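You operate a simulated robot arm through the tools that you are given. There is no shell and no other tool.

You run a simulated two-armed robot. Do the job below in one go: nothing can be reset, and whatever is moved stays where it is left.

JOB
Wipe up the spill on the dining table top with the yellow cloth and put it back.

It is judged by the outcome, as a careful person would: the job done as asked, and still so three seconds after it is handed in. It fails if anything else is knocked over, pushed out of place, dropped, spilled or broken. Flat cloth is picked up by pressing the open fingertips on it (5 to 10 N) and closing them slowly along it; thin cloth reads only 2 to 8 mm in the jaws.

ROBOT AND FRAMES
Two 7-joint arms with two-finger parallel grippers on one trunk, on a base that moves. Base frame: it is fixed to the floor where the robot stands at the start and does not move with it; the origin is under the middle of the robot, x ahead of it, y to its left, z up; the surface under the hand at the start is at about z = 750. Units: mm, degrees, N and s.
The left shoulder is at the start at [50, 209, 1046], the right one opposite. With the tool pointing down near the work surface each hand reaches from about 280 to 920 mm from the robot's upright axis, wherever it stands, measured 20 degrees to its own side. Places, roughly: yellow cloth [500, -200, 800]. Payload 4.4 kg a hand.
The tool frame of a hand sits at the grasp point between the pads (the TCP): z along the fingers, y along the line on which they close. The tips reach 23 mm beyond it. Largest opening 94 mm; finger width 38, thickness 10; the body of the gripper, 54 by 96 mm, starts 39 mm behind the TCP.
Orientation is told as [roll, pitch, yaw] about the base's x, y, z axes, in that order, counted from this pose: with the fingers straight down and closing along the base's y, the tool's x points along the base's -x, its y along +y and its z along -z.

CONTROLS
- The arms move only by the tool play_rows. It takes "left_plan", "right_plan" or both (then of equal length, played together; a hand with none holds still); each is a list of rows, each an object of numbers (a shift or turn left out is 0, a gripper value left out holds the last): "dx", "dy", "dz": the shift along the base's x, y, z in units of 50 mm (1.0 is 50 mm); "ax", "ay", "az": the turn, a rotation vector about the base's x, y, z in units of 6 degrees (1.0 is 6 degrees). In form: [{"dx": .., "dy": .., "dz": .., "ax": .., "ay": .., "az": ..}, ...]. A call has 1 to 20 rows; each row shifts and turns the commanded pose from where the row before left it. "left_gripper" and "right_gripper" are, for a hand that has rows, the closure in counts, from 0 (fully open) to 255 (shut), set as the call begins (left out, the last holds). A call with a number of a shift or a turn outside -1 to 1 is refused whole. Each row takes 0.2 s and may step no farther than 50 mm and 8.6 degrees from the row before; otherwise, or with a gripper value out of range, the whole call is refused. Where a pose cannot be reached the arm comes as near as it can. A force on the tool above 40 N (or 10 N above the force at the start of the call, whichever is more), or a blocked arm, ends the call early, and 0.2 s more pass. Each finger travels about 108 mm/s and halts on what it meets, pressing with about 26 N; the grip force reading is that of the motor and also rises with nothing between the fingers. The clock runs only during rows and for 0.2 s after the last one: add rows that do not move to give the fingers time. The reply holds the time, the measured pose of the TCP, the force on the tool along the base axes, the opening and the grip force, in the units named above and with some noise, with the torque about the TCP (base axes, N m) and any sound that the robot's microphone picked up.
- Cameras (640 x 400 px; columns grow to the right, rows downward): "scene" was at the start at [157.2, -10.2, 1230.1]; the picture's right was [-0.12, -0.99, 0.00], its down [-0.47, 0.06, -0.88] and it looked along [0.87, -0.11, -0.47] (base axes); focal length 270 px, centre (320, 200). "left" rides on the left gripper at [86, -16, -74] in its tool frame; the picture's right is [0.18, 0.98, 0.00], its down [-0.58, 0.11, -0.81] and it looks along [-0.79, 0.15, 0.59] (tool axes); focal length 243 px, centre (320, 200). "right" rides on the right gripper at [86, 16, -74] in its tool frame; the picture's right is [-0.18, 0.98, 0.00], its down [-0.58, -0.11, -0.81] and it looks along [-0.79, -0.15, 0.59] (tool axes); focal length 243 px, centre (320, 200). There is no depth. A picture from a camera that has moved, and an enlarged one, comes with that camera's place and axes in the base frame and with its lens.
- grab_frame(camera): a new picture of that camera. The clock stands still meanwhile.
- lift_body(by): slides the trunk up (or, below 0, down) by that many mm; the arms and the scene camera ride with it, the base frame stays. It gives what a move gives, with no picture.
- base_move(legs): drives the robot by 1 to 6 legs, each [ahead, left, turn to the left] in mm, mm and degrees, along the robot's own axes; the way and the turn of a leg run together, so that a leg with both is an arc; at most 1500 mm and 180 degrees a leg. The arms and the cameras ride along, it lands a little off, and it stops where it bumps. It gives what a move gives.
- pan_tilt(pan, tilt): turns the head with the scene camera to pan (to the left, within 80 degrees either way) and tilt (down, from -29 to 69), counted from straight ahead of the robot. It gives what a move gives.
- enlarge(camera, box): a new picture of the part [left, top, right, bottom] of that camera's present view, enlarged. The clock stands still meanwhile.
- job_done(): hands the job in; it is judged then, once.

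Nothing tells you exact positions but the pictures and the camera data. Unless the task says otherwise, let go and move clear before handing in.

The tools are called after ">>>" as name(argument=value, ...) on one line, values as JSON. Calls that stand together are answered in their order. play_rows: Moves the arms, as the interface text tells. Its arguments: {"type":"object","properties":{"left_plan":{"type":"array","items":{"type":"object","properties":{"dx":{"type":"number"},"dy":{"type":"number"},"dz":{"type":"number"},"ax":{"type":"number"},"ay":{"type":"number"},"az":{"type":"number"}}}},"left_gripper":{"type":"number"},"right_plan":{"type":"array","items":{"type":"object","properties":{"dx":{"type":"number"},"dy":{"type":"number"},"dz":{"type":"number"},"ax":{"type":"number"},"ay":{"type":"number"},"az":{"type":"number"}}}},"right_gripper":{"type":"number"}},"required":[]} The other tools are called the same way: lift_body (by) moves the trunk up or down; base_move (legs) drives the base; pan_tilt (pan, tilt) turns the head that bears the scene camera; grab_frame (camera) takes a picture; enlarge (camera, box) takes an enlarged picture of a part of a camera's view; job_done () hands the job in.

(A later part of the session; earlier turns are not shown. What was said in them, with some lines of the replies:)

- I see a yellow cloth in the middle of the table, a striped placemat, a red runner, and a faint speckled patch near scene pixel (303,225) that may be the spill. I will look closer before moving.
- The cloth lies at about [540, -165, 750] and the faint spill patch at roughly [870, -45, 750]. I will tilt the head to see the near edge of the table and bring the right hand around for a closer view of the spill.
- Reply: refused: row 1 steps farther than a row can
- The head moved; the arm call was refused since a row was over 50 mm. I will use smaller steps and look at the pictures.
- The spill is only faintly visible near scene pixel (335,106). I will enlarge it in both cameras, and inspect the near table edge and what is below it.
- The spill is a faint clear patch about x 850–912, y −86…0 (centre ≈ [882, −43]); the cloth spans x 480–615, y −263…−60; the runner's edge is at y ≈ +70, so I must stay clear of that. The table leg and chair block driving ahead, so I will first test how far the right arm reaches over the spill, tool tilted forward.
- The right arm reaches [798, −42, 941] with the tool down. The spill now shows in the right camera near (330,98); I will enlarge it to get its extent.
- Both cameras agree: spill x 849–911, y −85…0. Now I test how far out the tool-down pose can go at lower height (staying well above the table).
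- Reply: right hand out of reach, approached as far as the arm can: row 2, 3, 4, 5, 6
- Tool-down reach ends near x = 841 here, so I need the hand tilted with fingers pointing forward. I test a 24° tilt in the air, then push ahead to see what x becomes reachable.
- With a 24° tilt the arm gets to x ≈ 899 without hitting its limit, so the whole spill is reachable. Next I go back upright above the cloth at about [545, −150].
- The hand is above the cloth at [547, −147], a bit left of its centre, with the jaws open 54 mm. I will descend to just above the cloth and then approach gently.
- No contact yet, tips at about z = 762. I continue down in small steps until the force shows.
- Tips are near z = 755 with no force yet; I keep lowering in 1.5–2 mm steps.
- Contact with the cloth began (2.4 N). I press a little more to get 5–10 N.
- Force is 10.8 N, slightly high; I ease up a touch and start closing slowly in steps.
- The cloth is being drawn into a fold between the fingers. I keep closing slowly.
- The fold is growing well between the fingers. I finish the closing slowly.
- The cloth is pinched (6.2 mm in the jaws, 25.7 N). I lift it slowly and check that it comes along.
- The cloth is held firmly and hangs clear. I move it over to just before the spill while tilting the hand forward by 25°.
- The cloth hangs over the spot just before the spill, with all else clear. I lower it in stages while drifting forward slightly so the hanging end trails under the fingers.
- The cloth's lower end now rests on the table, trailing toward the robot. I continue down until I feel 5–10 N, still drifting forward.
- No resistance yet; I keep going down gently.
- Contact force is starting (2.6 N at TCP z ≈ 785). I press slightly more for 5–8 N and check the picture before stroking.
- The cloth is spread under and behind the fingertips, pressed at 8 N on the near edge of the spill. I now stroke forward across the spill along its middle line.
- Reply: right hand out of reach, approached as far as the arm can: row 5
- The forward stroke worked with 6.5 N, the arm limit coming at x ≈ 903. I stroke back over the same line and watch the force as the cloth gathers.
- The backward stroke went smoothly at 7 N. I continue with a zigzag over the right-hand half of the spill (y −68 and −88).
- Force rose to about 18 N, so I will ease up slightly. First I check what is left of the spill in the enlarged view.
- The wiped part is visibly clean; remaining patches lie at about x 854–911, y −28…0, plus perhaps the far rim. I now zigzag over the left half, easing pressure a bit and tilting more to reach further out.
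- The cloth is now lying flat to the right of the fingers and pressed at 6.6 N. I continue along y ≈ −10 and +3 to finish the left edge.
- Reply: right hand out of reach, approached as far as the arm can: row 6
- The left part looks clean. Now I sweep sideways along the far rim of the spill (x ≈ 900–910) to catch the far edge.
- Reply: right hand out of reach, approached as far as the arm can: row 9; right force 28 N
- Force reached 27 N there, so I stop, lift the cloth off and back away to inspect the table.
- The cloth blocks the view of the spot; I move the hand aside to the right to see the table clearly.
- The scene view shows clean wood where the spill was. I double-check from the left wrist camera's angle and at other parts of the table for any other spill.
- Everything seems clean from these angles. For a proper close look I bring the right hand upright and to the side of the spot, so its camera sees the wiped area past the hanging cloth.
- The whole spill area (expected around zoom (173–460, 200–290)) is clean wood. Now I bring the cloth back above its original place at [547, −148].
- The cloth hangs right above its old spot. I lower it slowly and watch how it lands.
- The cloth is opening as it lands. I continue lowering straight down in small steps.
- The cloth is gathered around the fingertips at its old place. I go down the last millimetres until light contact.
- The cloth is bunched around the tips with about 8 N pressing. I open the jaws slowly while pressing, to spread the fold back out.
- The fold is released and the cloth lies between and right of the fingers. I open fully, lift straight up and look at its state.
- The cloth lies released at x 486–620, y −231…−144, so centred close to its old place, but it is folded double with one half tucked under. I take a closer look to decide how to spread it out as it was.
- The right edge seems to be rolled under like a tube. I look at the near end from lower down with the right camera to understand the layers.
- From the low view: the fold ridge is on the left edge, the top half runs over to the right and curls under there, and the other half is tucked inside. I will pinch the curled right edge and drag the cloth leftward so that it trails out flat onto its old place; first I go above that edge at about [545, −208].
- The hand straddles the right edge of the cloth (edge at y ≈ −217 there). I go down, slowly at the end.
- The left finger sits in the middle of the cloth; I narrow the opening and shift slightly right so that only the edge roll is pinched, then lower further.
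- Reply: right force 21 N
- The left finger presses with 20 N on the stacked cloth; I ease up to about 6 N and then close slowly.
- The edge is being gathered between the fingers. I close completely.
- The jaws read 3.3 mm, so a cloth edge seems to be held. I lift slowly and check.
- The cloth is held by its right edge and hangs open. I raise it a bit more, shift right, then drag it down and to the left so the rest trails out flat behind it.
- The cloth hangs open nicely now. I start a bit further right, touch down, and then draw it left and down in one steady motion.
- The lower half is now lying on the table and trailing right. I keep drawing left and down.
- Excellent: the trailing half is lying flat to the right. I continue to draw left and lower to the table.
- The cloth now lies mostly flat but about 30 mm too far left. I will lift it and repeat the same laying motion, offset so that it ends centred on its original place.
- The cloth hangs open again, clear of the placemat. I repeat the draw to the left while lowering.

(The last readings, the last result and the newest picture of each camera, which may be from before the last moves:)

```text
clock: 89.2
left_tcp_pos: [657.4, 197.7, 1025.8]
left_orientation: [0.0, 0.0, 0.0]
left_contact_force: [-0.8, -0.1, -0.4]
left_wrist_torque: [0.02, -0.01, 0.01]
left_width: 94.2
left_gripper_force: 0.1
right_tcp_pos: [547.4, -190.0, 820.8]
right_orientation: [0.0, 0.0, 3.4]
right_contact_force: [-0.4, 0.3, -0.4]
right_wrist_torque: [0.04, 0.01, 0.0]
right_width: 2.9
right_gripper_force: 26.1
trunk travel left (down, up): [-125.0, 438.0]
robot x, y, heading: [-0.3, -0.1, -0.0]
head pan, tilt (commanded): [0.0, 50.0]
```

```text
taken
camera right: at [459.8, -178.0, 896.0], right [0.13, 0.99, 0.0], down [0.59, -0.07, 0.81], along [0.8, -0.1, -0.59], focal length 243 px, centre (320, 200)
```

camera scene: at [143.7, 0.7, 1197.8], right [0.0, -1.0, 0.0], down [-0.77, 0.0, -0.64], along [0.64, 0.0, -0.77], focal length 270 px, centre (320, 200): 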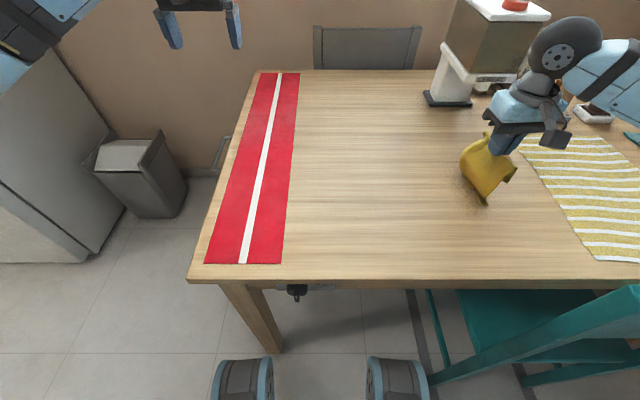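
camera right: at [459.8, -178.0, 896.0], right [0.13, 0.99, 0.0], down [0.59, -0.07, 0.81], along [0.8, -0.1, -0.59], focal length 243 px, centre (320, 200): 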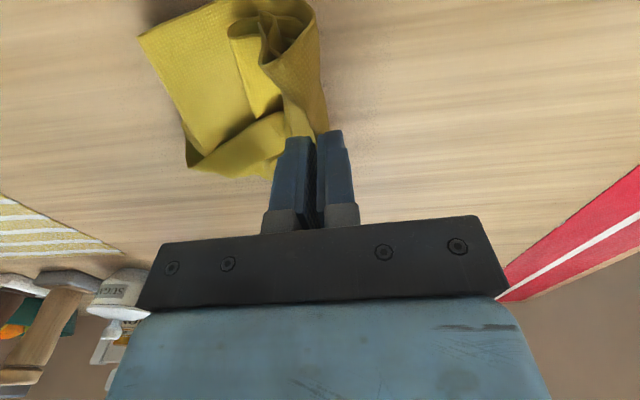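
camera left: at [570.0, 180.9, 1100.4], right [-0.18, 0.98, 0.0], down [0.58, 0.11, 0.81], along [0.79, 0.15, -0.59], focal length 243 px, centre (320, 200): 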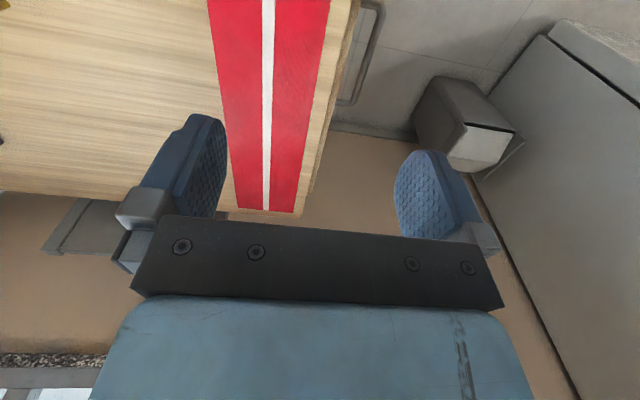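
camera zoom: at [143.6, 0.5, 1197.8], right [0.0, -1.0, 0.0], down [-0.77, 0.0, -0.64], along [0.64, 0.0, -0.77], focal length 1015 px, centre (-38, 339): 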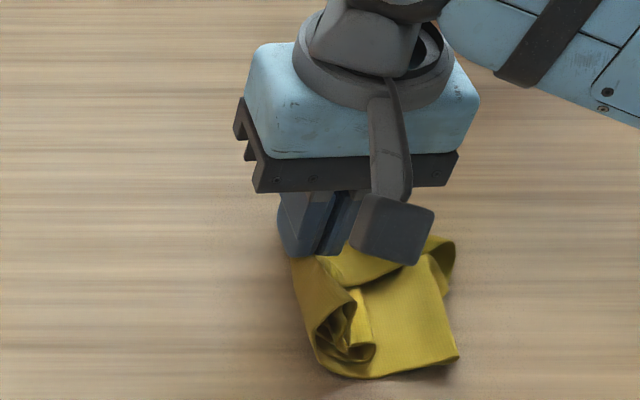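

This works, but the held edge stays folded on top when drawing left. Drawing to the right instead should lay the main part to the left and leave the short end free on the right, giving the original full layout. I lift, carry left to y ≈ −55 and look.

>>> play_rows(right_plan=[{"dz": 0.5}, {"dz": 0.7}, {"dz": 0.7}, {"dy": 0.6}, {"dy": 0.7}, {"dy": 0.7}, {"dy": 0.7}, {}, {}, {"dz": -0.3}, {"dz": -0.3}, {}])

>>> enlarge(camera="scene", box=[280, 110, 450, 216])

>>> grab_frame(camera="right")

```text
clock: 91.8
left_tcp_pos: [658.3, 198.4, 1025.4]
left_orientation: [0.0, 0.0, -0.1]
left_contact_force: [0.1, -0.1, -0.5]
left_wrist_torque: [-0.02, 0.01, 0.0]
left_width: 93.9
left_gripper_force: 0.1
right_tcp_pos: [548.2, -52.7, 885.3]
right_orientation: [0.0, -0.1, 3.4]
right_contact_force: [0.2, -0.4, -1.7]
right_wrist_torque: [0.02, -0.03, 0.02]
right_width: 2.9
right_gripper_force: 25.5
trunk travel left (down, up): [-125.0, 438.0]
robot x, y, heading: [0.1, -2.0, -0.3]
head pan, tilt (commanded): [0.0, 50.0]
```

```text
3.76 times, centred on (365, 163) of scene
camera zoom: at [143.7, 0.7, 1197.8], right [0.0, -1.0, 0.0], down [-0.77, 0.0, -0.64], along [0.64, 0.0, -0.77], focal length 1015 px, centre (151, 339)
```

zoom: 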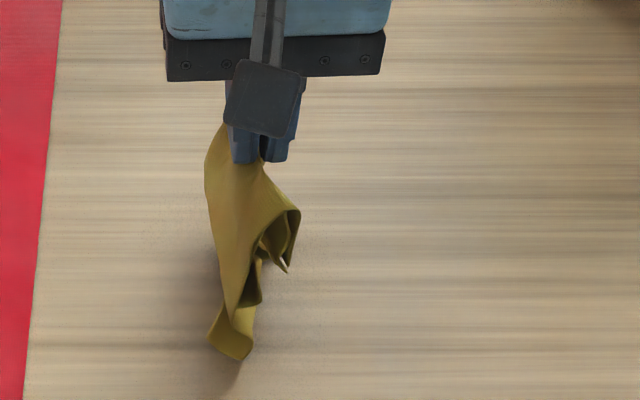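

```text
taken
camera right: at [460.8, -41.3, 960.7], right [0.13, 0.99, 0.0], down [0.59, -0.07, 0.81], along [0.8, -0.1, -0.59], focal length 243 px, centre (320, 200)
```

right: 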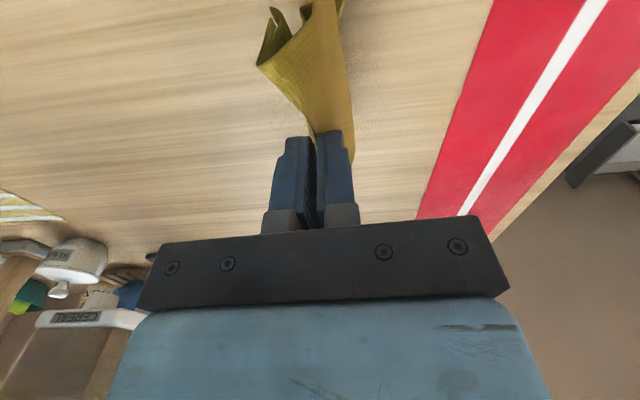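

The short end hangs on the right and the long part below. Now I draw right while lowering, keeping the pinch high enough so that the short end doesn't get caught under.

>>> play_rows(right_plan=[{"dz": -0.3}, {"dy": -0.25, "dz": -0.15}, {"dy": -0.3, "dz": -0.1}, {"dy": -0.3, "dz": -0.08}, {"dy": -0.3, "dz": -0.06}, {"dy": -0.3, "dz": -0.06}, {"dy": -0.3, "dz": -0.06}, {"dy": -0.3, "dz": -0.06}, {"dy": -0.3, "dz": -0.06}, {}])

>>> enlarge(camera="scene", box=[310, 110, 480, 216])

>>> grab_frame(camera="right")

```text
clock: 94.0
left_tcp_pos: [658.5, 197.1, 1025.7]
left_orientation: [0.1, 0.0, -0.1]
left_contact_force: [-0.3, 0.0, 0.5]
left_wrist_torque: [-0.02, -0.02, -0.02]
left_width: 94.1
left_gripper_force: 0.1
right_tcp_pos: [548.7, -170.9, 837.0]
right_orientation: [0.0, 0.0, 3.4]
right_contact_force: [0.4, -0.3, 0.0]
right_wrist_torque: [0.01, 0.01, 0.01]
right_width: 3.2
right_gripper_force: 26.0
trunk travel left (down, up): [-125.0, 438.0]
robot x, y, heading: [1.2, -0.1, -0.2]
head pan, tilt (commanded): [0.0, 50.0]
```

```text
3.76 times, centred on (395, 163) of scene
camera zoom: at [143.8, 0.9, 1197.8], right [0.0, -1.0, 0.0], down [-0.77, 0.0, -0.64], along [0.64, 0.0, -0.77], focal length 1015 px, centre (38, 339)
```

zoom: 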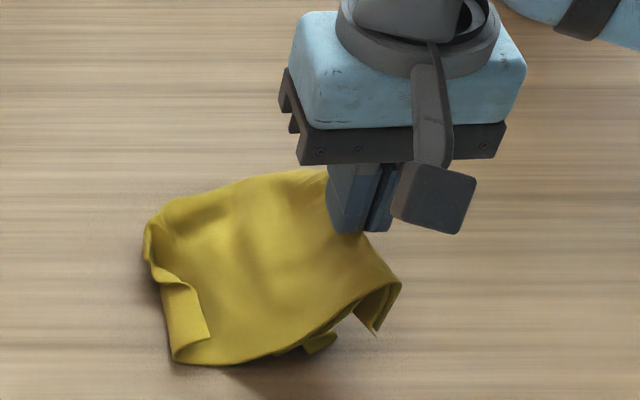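

```text
taken
camera right: at [461.5, -159.4, 912.2], right [0.13, 0.99, 0.0], down [0.59, -0.07, 0.81], along [0.8, -0.1, -0.59], focal length 243 px, centre (320, 200)
```

right: 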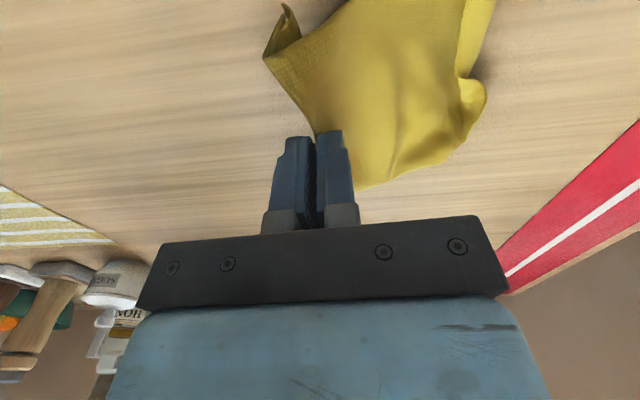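

Excellent, the main part now lies flat on the left with its edge at y ≈ −70, just as at the start. I continue right and down a bit, then set the short end down.

>>> play_rows(right_plan=[{"dy": -0.25, "dz": -0.12}, {"dy": -0.25, "dz": -0.12}, {"dy": -0.2, "dz": -0.12}, {}])

>>> enlarge(camera="scene", box=[310, 110, 480, 216])

>>> grab_frame(camera="right")

```text
clock: 95.0
left_tcp_pos: [658.2, 197.8, 1026.4]
left_orientation: [0.1, 0.0, 0.0]
left_contact_force: [-0.2, 0.3, -0.4]
left_wrist_torque: [-0.01, 0.0, 0.01]
left_width: 93.9
left_gripper_force: 0.1
right_tcp_pos: [548.1, -207.4, 820.0]
right_orientation: [0.0, 0.0, 3.5]
right_contact_force: [0.1, -0.2, -0.4]
right_wrist_torque: [-0.01, 0.0, 0.01]
right_width: 3.1
right_gripper_force: 25.9
trunk travel left (down, up): [-125.0, 438.0]
robot x, y, heading: [-0.7, 0.3, 0.0]
head pan, tilt (commanded): [0.0, 50.0]
```

```text
3.76 times, centred on (395, 163) of scene
camera zoom: at [143.7, 0.8, 1197.8], right [0.0, -1.0, 0.0], down [-0.77, 0.0, -0.64], along [0.64, 0.0, -0.77], focal length 1015 px, centre (38, 339)
```

zoom: 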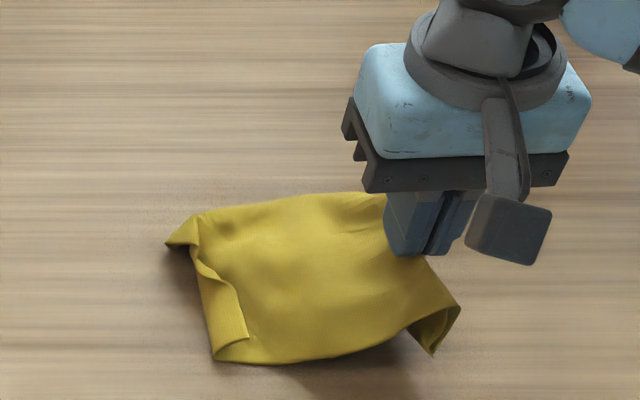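

```text
taken
camera right: at [461.0, -195.4, 895.0], right [0.13, 0.99, 0.0], down [0.59, -0.07, 0.81], along [0.8, -0.1, -0.59], focal length 243 px, centre (320, 200)
```

right: 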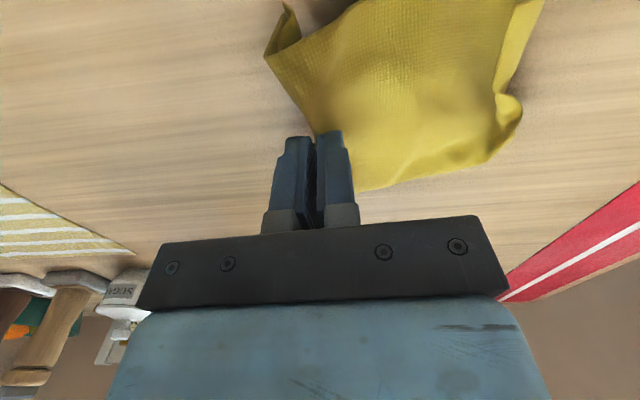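

Nearly flat now. I lower the held edge to the table while moving slightly left, so the short end lies out to the right.

>>> play_rows(right_plan=[{"dy": 0.08, "dz": -0.15}, {"dy": 0.08, "dz": -0.15}, {"dy": 0.08, "dz": -0.15}, {"dy": 0.05, "dz": -0.12}, {}])

>>> enlarge(camera="scene", box=[310, 110, 480, 216])

>>> grab_frame(camera="right")

```text
clock: 96.2
left_tcp_pos: [656.9, 197.9, 1025.1]
left_orientation: [0.0, 0.0, 0.0]
left_contact_force: [0.1, 0.9, -0.2]
left_wrist_torque: [-0.01, -0.02, 0.0]
left_width: 94.1
left_gripper_force: 0.1
right_tcp_pos: [548.7, -192.4, 791.3]
right_orientation: [0.1, 0.0, 3.4]
right_contact_force: [-0.6, -0.1, 0.5]
right_wrist_torque: [0.03, -0.02, 0.01]
right_width: 3.2
right_gripper_force: 26.3
trunk travel left (down, up): [-125.0, 438.0]
robot x, y, heading: [-3.7, -0.9, -0.2]
head pan, tilt (commanded): [0.0, 50.0]
```

```text
3.76 times, centred on (395, 163) of scene
camera zoom: at [143.7, 0.7, 1197.8], right [0.0, -1.0, 0.0], down [-0.77, 0.0, -0.64], along [0.64, 0.0, -0.77], focal length 1015 px, centre (38, 339)
```

zoom: 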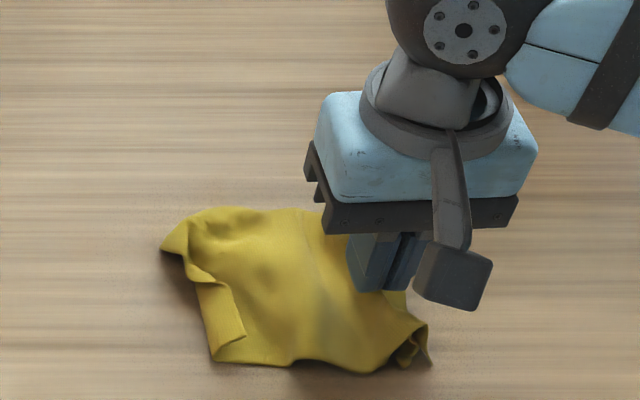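

```text
taken
camera right: at [460.5, -181.1, 867.2], right [0.13, 0.99, 0.0], down [0.59, -0.07, 0.81], along [0.8, -0.1, -0.59], focal length 243 px, centre (320, 200)
```

right: 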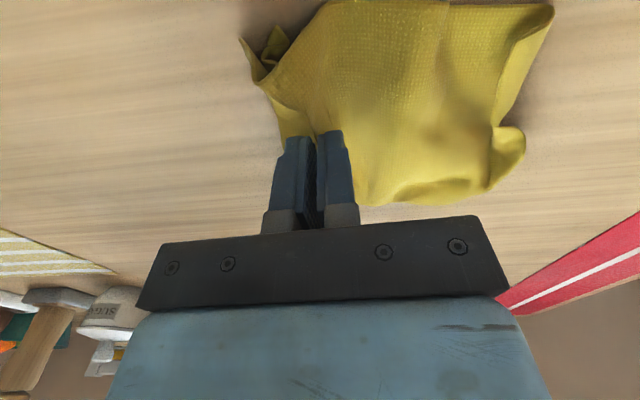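

The cloth is laid out nearly flat. I lower the last few millimetres and open slowly to release.

>>> play_rows(right_plan=[{"dz": -0.08}, {"dz": -0.08}, {}])

>>> play_rows(right_plan=[{"dz": -0.05}, {}])

```text
clock: 97.0
left_tcp_pos: [656.7, 198.1, 1024.9]
left_orientation: [0.0, 0.1, 0.0]
left_contact_force: [-0.9, 0.6, 0.0]
left_wrist_torque: [0.01, 0.02, 0.02]
left_width: 94.0
left_gripper_force: 0.0
right_tcp_pos: [545.1, -192.5, 783.5]
right_orientation: [0.0, -0.1, 3.4]
right_contact_force: [0.3, 0.6, 0.9]
right_wrist_torque: [0.02, 0.01, 0.02]
right_width: 3.1
right_gripper_force: 26.3
trunk travel left (down, up): [-125.0, 438.0]
robot x, y, heading: [2.5, 3.6, 0.1]
head pan, tilt (commanded): [0.0, 50.0]
```

```text
clock: 97.7
left_tcp_pos: [656.0, 198.6, 1025.9]
left_orientation: [0.1, 0.0, 0.0]
left_contact_force: [-0.7, -0.3, 1.5]
left_wrist_torque: [0.02, -0.01, -0.02]
left_width: 93.8
left_gripper_force: 0.0
right_tcp_pos: [547.8, -193.6, 779.8]
right_orientation: [0.0, 0.0, 3.4]
right_contact_force: [-0.1, 0.8, 6.0]
right_wrist_torque: [0.03, 0.02, -0.04]
right_width: 3.0
right_gripper_force: 25.8
trunk travel left (down, up): [-125.0, 438.0]
robot x, y, heading: [-1.4, 3.1, 0.1]
head pan, tilt (commanded): [0.0, 50.0]
```

Light contact at 6 N. I open in slow steps while pressing, so the fold spreads.

>>> play_rows(right_plan=[{}, {}], right_gripper=235)

>>> play_rows(right_plan=[{}, {}], right_gripper=210)

>>> play_rows(right_plan=[{}, {}], right_gripper=180)

>>> play_rows(right_plan=[{}, {}], right_gripper=145)

>>> enlarge(camera="scene", box=[310, 110, 480, 216])

>>> grab_frame(camera="right")

```text
clock: 98.2
left_tcp_pos: [657.6, 198.0, 1026.8]
left_orientation: [0.0, 0.0, 0.0]
left_contact_force: [0.3, 0.1, -0.3]
left_wrist_torque: [-0.01, 0.02, -0.02]
left_width: 94.0
left_gripper_force: 0.1
right_tcp_pos: [549.5, -193.0, 781.4]
right_orientation: [0.1, 0.0, 3.3]
right_contact_force: [-0.4, 0.1, 1.9]
right_wrist_torque: [-0.04, 0.02, 0.0]
right_width: 7.3
right_gripper_force: 0.0
trunk travel left (down, up): [-125.0, 438.0]
robot x, y, heading: [3.7, -0.9, 0.1]
head pan, tilt (commanded): [0.0, 50.0]
```

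```text
clock: 98.8
left_tcp_pos: [656.8, 198.1, 1024.4]
left_orientation: [0.0, 0.0, 0.0]
left_contact_force: [-0.2, 0.5, -1.0]
left_wrist_torque: [0.0, -0.04, 0.01]
left_width: 94.1
left_gripper_force: 0.0
right_tcp_pos: [547.4, -192.9, 780.3]
right_orientation: [-0.1, 0.1, 3.4]
right_contact_force: [0.2, 0.4, 0.9]
right_wrist_torque: [0.02, 0.02, 0.02]
right_width: 16.5
right_gripper_force: 0.1
trunk travel left (down, up): [-125.0, 438.0]
robot x, y, heading: [-2.5, 1.2, -0.1]
head pan, tilt (commanded): [0.0, 50.0]
```

```text
clock: 99.5
left_tcp_pos: [656.9, 198.4, 1024.8]
left_orientation: [-0.1, 0.0, 0.0]
left_contact_force: [0.1, 0.3, 1.6]
left_wrist_torque: [0.02, -0.03, 0.0]
left_width: 94.1
left_gripper_force: 0.0
right_tcp_pos: [548.6, -191.6, 779.7]
right_orientation: [0.0, 0.0, 3.4]
right_contact_force: [-0.4, -0.8, 0.9]
right_wrist_torque: [-0.02, -0.03, 0.01]
right_width: 27.3
right_gripper_force: 0.0
trunk travel left (down, up): [-125.0, 438.0]
robot x, y, heading: [0.4, 0.5, 0.0]
head pan, tilt (commanded): [0.0, 50.0]
```

```text
clock: 100.0
left_tcp_pos: [656.0, 198.0, 1026.3]
left_orientation: [0.0, 0.0, 0.0]
left_contact_force: [0.1, -0.5, 0.0]
left_wrist_torque: [0.04, -0.02, 0.03]
left_width: 94.0
left_gripper_force: 0.0
right_tcp_pos: [548.1, -193.9, 780.7]
right_orientation: [0.0, 0.0, 3.3]
right_contact_force: [-0.1, -0.5, -0.1]
right_wrist_torque: [-0.04, 0.01, -0.02]
right_width: 40.5
right_gripper_force: 0.1
trunk travel left (down, up): [-125.0, 438.0]
robot x, y, heading: [-0.4, -2.4, 0.1]
head pan, tilt (commanded): [0.0, 50.0]
```

```text
3.76 times, centred on (395, 163) of scene
camera zoom: at [143.7, 0.7, 1197.8], right [0.0, -1.0, 0.0], down [-0.77, 0.0, -0.64], along [0.64, 0.0, -0.77], focal length 1015 px, centre (38, 339)
```

zoom: 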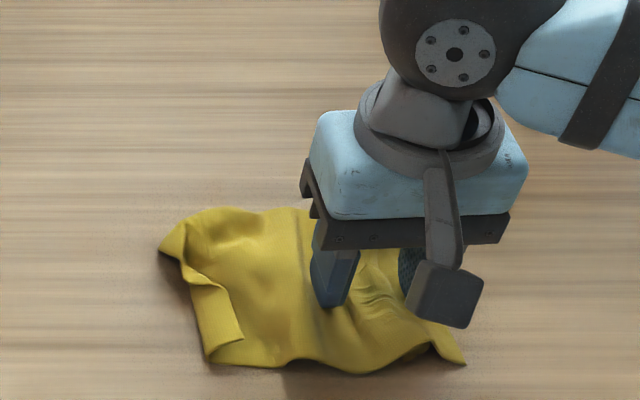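

```text
taken
camera right: at [460.5, -181.1, 855.6], right [0.13, 0.99, 0.0], down [0.59, -0.07, 0.81], along [0.8, -0.1, -0.59], focal length 243 px, centre (320, 200)
```

right: 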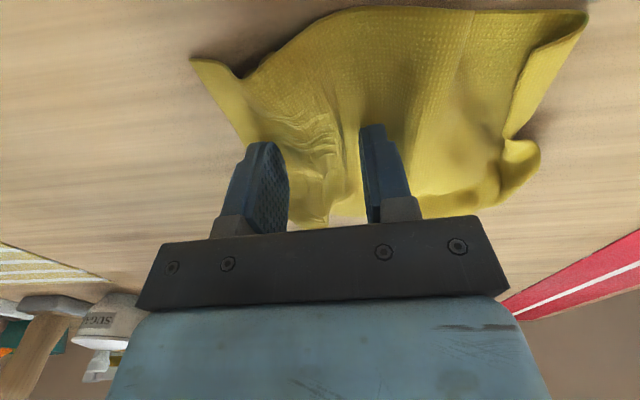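

The cloth opened out nearly flat over its original footprint. I lift the hand straight up, then move it back clear and check.

>>> play_rows(right_plan=[{}, {"dz": 0.1}, {"dz": 0.2}, {"dz": 0.4}, {"dz": 0.6}, {"dz": 0.6}, {"dz": 0.6}, {"dy": -0.6, "dz": 0.4}, {"dy": -0.7, "dz": 0.4}, {"dy": -0.8, "dz": 0.3}, {"dy": -0.8}, {}])

>>> grab_frame(camera="scene")

>>> enlarge(camera="scene", box=[320, 140, 480, 240])

```text
clock: 102.7
left_tcp_pos: [657.6, 198.4, 1024.9]
left_orientation: [0.0, 0.0, 0.1]
left_contact_force: [-0.1, -0.1, -0.1]
left_wrist_torque: [-0.03, 0.02, 0.0]
left_width: 94.1
left_gripper_force: 0.1
right_tcp_pos: [548.2, -335.0, 960.8]
right_orientation: [0.1, 0.0, 3.3]
right_contact_force: [0.1, 0.3, 0.3]
right_wrist_torque: [0.01, 0.01, -0.04]
right_width: 40.5
right_gripper_force: 0.1
trunk travel left (down, up): [-125.0, 438.0]
robot x, y, heading: [-1.5, 1.3, 0.3]
head pan, tilt (commanded): [0.0, 50.0]
```

```text
taken
camera scene: at [143.8, 1.2, 1197.8], right [0.0, -1.0, 0.0], down [-0.77, 0.0, -0.64], along [0.64, 0.0, -0.77], focal length 270 px, centre (320, 200)
```

scene: 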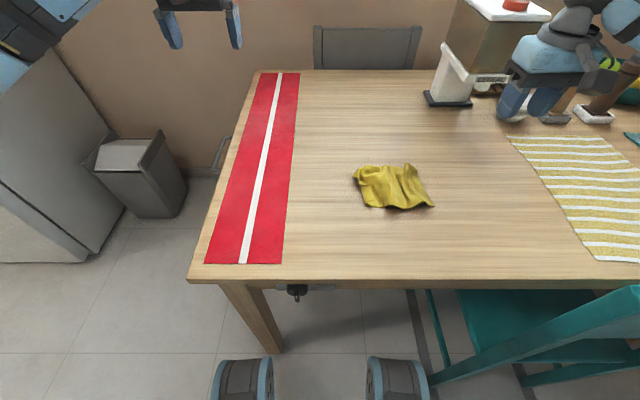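

```text
4.00 times, centred on (400, 190) of scene
camera zoom: at [143.8, 1.2, 1197.8], right [0.0, -1.0, 0.0], down [-0.77, 0.0, -0.64], along [0.64, 0.0, -0.77], focal length 1078 px, centre (0, 240)
```

zoom: 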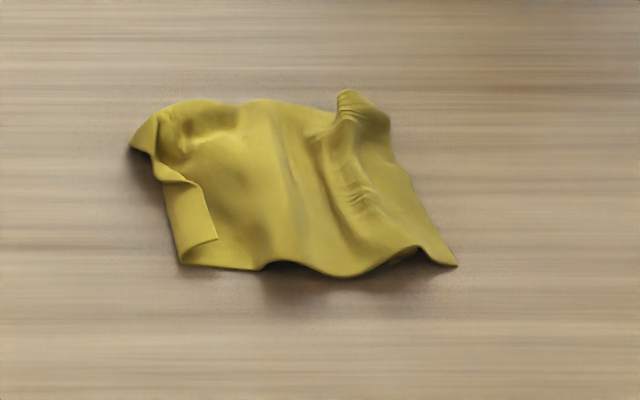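

The cloth lies released and nearly flat on its original spot (centre within about 10 mm). I move the right hand back to its starting pose and take a final look at the wiped area and the other objects.

>>> play_rows(right_plan=[{"dz": 0.8}, {"dz": 0.8}, {"dz": 0.7, "dy": -0.3}, {"dx": 0.5, "dy": -0.5}, {"dx": 0.4, "dy": -0.4}, {}, {}])

>>> pan_tilt(pan=-6.9, tilt=28.2)

>>> grab_frame(camera="scene")

>>> enlarge(camera="scene", box=[240, 180, 400, 280])

>>> enlarge(camera="scene", box=[280, 205, 340, 242])

>>> grab_frame(camera="right")

>>> enlarge(camera="right", box=[440, 60, 640, 185])

```text
clock: 104.2
left_tcp_pos: [656.8, 196.6, 1025.4]
left_orientation: [0.0, 0.0, -0.1]
left_contact_force: [0.0, -0.4, 0.0]
left_wrist_torque: [-0.02, -0.02, 0.0]
left_width: 93.9
left_gripper_force: 0.0
right_tcp_pos: [592.3, -394.1, 1076.7]
right_orientation: [0.0, 0.0, 3.4]
right_contact_force: [-0.3, 0.1, -0.3]
right_wrist_torque: [0.01, 0.02, 0.01]
right_width: 40.8
right_gripper_force: 0.1
trunk travel left (down, up): [-125.0, 438.0]
robot x, y, heading: [-0.3, 0.7, 0.1]
head pan, tilt (commanded): [0.0, 50.0]
```

```text
clock: 105.1
left_tcp_pos: [657.2, 197.2, 1026.1]
left_orientation: [-0.1, 0.1, 0.0]
left_contact_force: [-0.1, -0.5, -0.1]
left_wrist_torque: [-0.02, -0.02, 0.02]
left_width: 94.0
left_gripper_force: 0.1
right_tcp_pos: [592.8, -393.9, 1076.9]
right_orientation: [0.0, 0.0, 3.4]
right_contact_force: [0.0, 0.7, 0.1]
right_wrist_torque: [0.0, 0.02, -0.04]
right_width: 40.4
right_gripper_force: 0.0
trunk travel left (down, up): [-125.0, 438.0]
robot x, y, heading: [0.8, -0.9, 0.2]
head pan, tilt (commanded): [-6.9, 28.2]
```

```text
taken
camera scene: at [157.2, -10.2, 1230.1], right [-0.12, -0.99, 0.0], down [-0.47, 0.06, -0.88], along [0.87, -0.11, -0.47], focal length 270 px, centre (320, 200)
```

scene: 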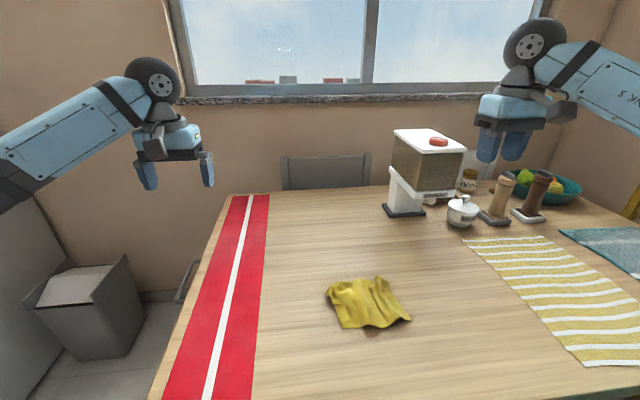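

```text
4.00 times, centred on (320, 230) of scene
camera zoom: at [157.2, -10.2, 1230.1], right [-0.12, -0.99, 0.0], down [-0.47, 0.06, -0.88], along [0.87, -0.11, -0.47], focal length 1078 px, centre (320, 80)
```

zoom: 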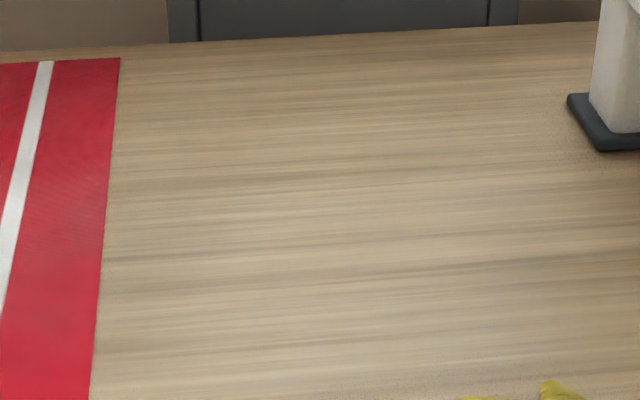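

```text
10.67 times, centred on (310, 224) of scene
camera zoom: at [157.2, -10.2, 1230.1], right [-0.12, -0.99, 0.0], down [-0.47, 0.06, -0.88], along [0.87, -0.11, -0.47], focal length 2876 px, centre (427, -51)
```

zoom: 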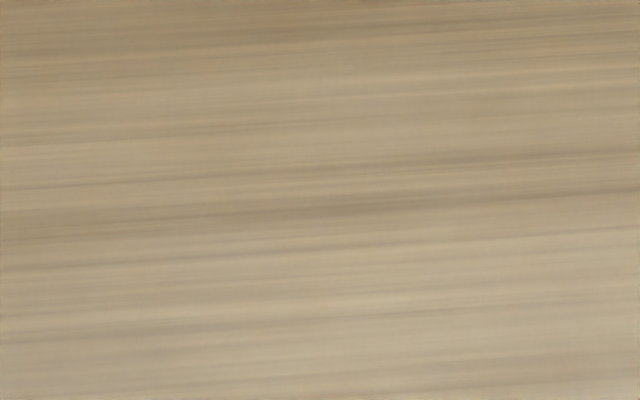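

```text
taken
camera right: at [505.1, -382.4, 1151.9], right [0.13, 0.99, 0.0], down [0.59, -0.07, 0.81], along [0.8, -0.1, -0.59], focal length 243 px, centre (320, 200)
```

right: 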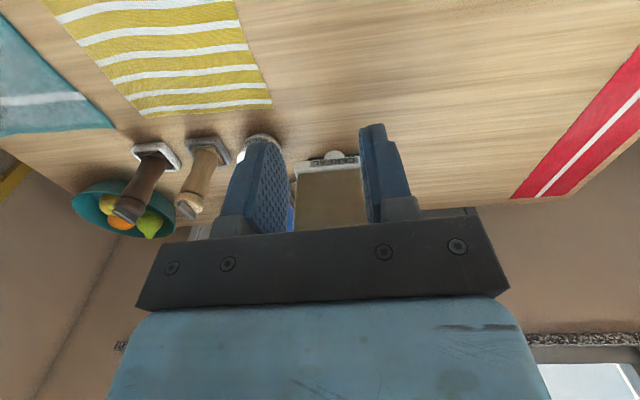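

```text
3.20 times, centred on (540, 122) of right
camera zoom: at [505.1, -382.4, 1151.9], right [0.13, 0.99, 0.0], down [0.59, -0.07, 0.81], along [0.8, -0.1, -0.59], focal length 776 px, centre (-384, 448)
```

zoom: 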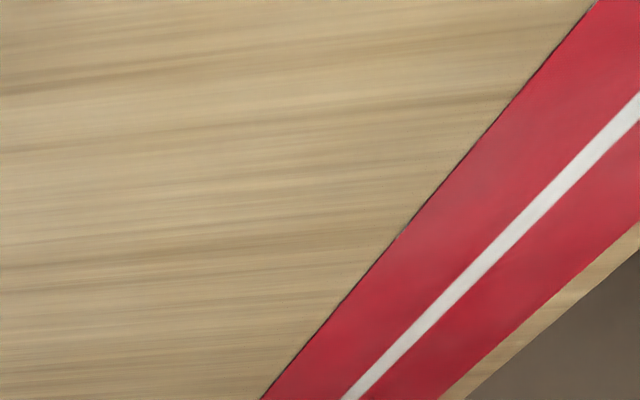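

The spill is gone from every camera angle. The cloth lies released on its original spot, slightly wrinkled. All other objects are where they were and both hands are clear, so I hand the job in.

>>> job_done()

```text
The job is handed in.
```

I wiped up the spill with the yellow cloth and put the cloth back where it was. The job is handed in.

- **Spill:** No trace of the clear patch near the far side of the table shows from the scene camera or either wrist camera.
- **Cloth:** It lies flat but slightly wrinkled, its centre about 10 mm from where it started. One edge is curled over a little. My first try at laying it down left it folded in half. I picked it up again by the edge, drew it out flat and let go.
- **Everything else:** In the final pictures, nothing else on the table or around it looks moved. The left arm stayed where it was, and the right hand is back at about its starting position, clear of the table.
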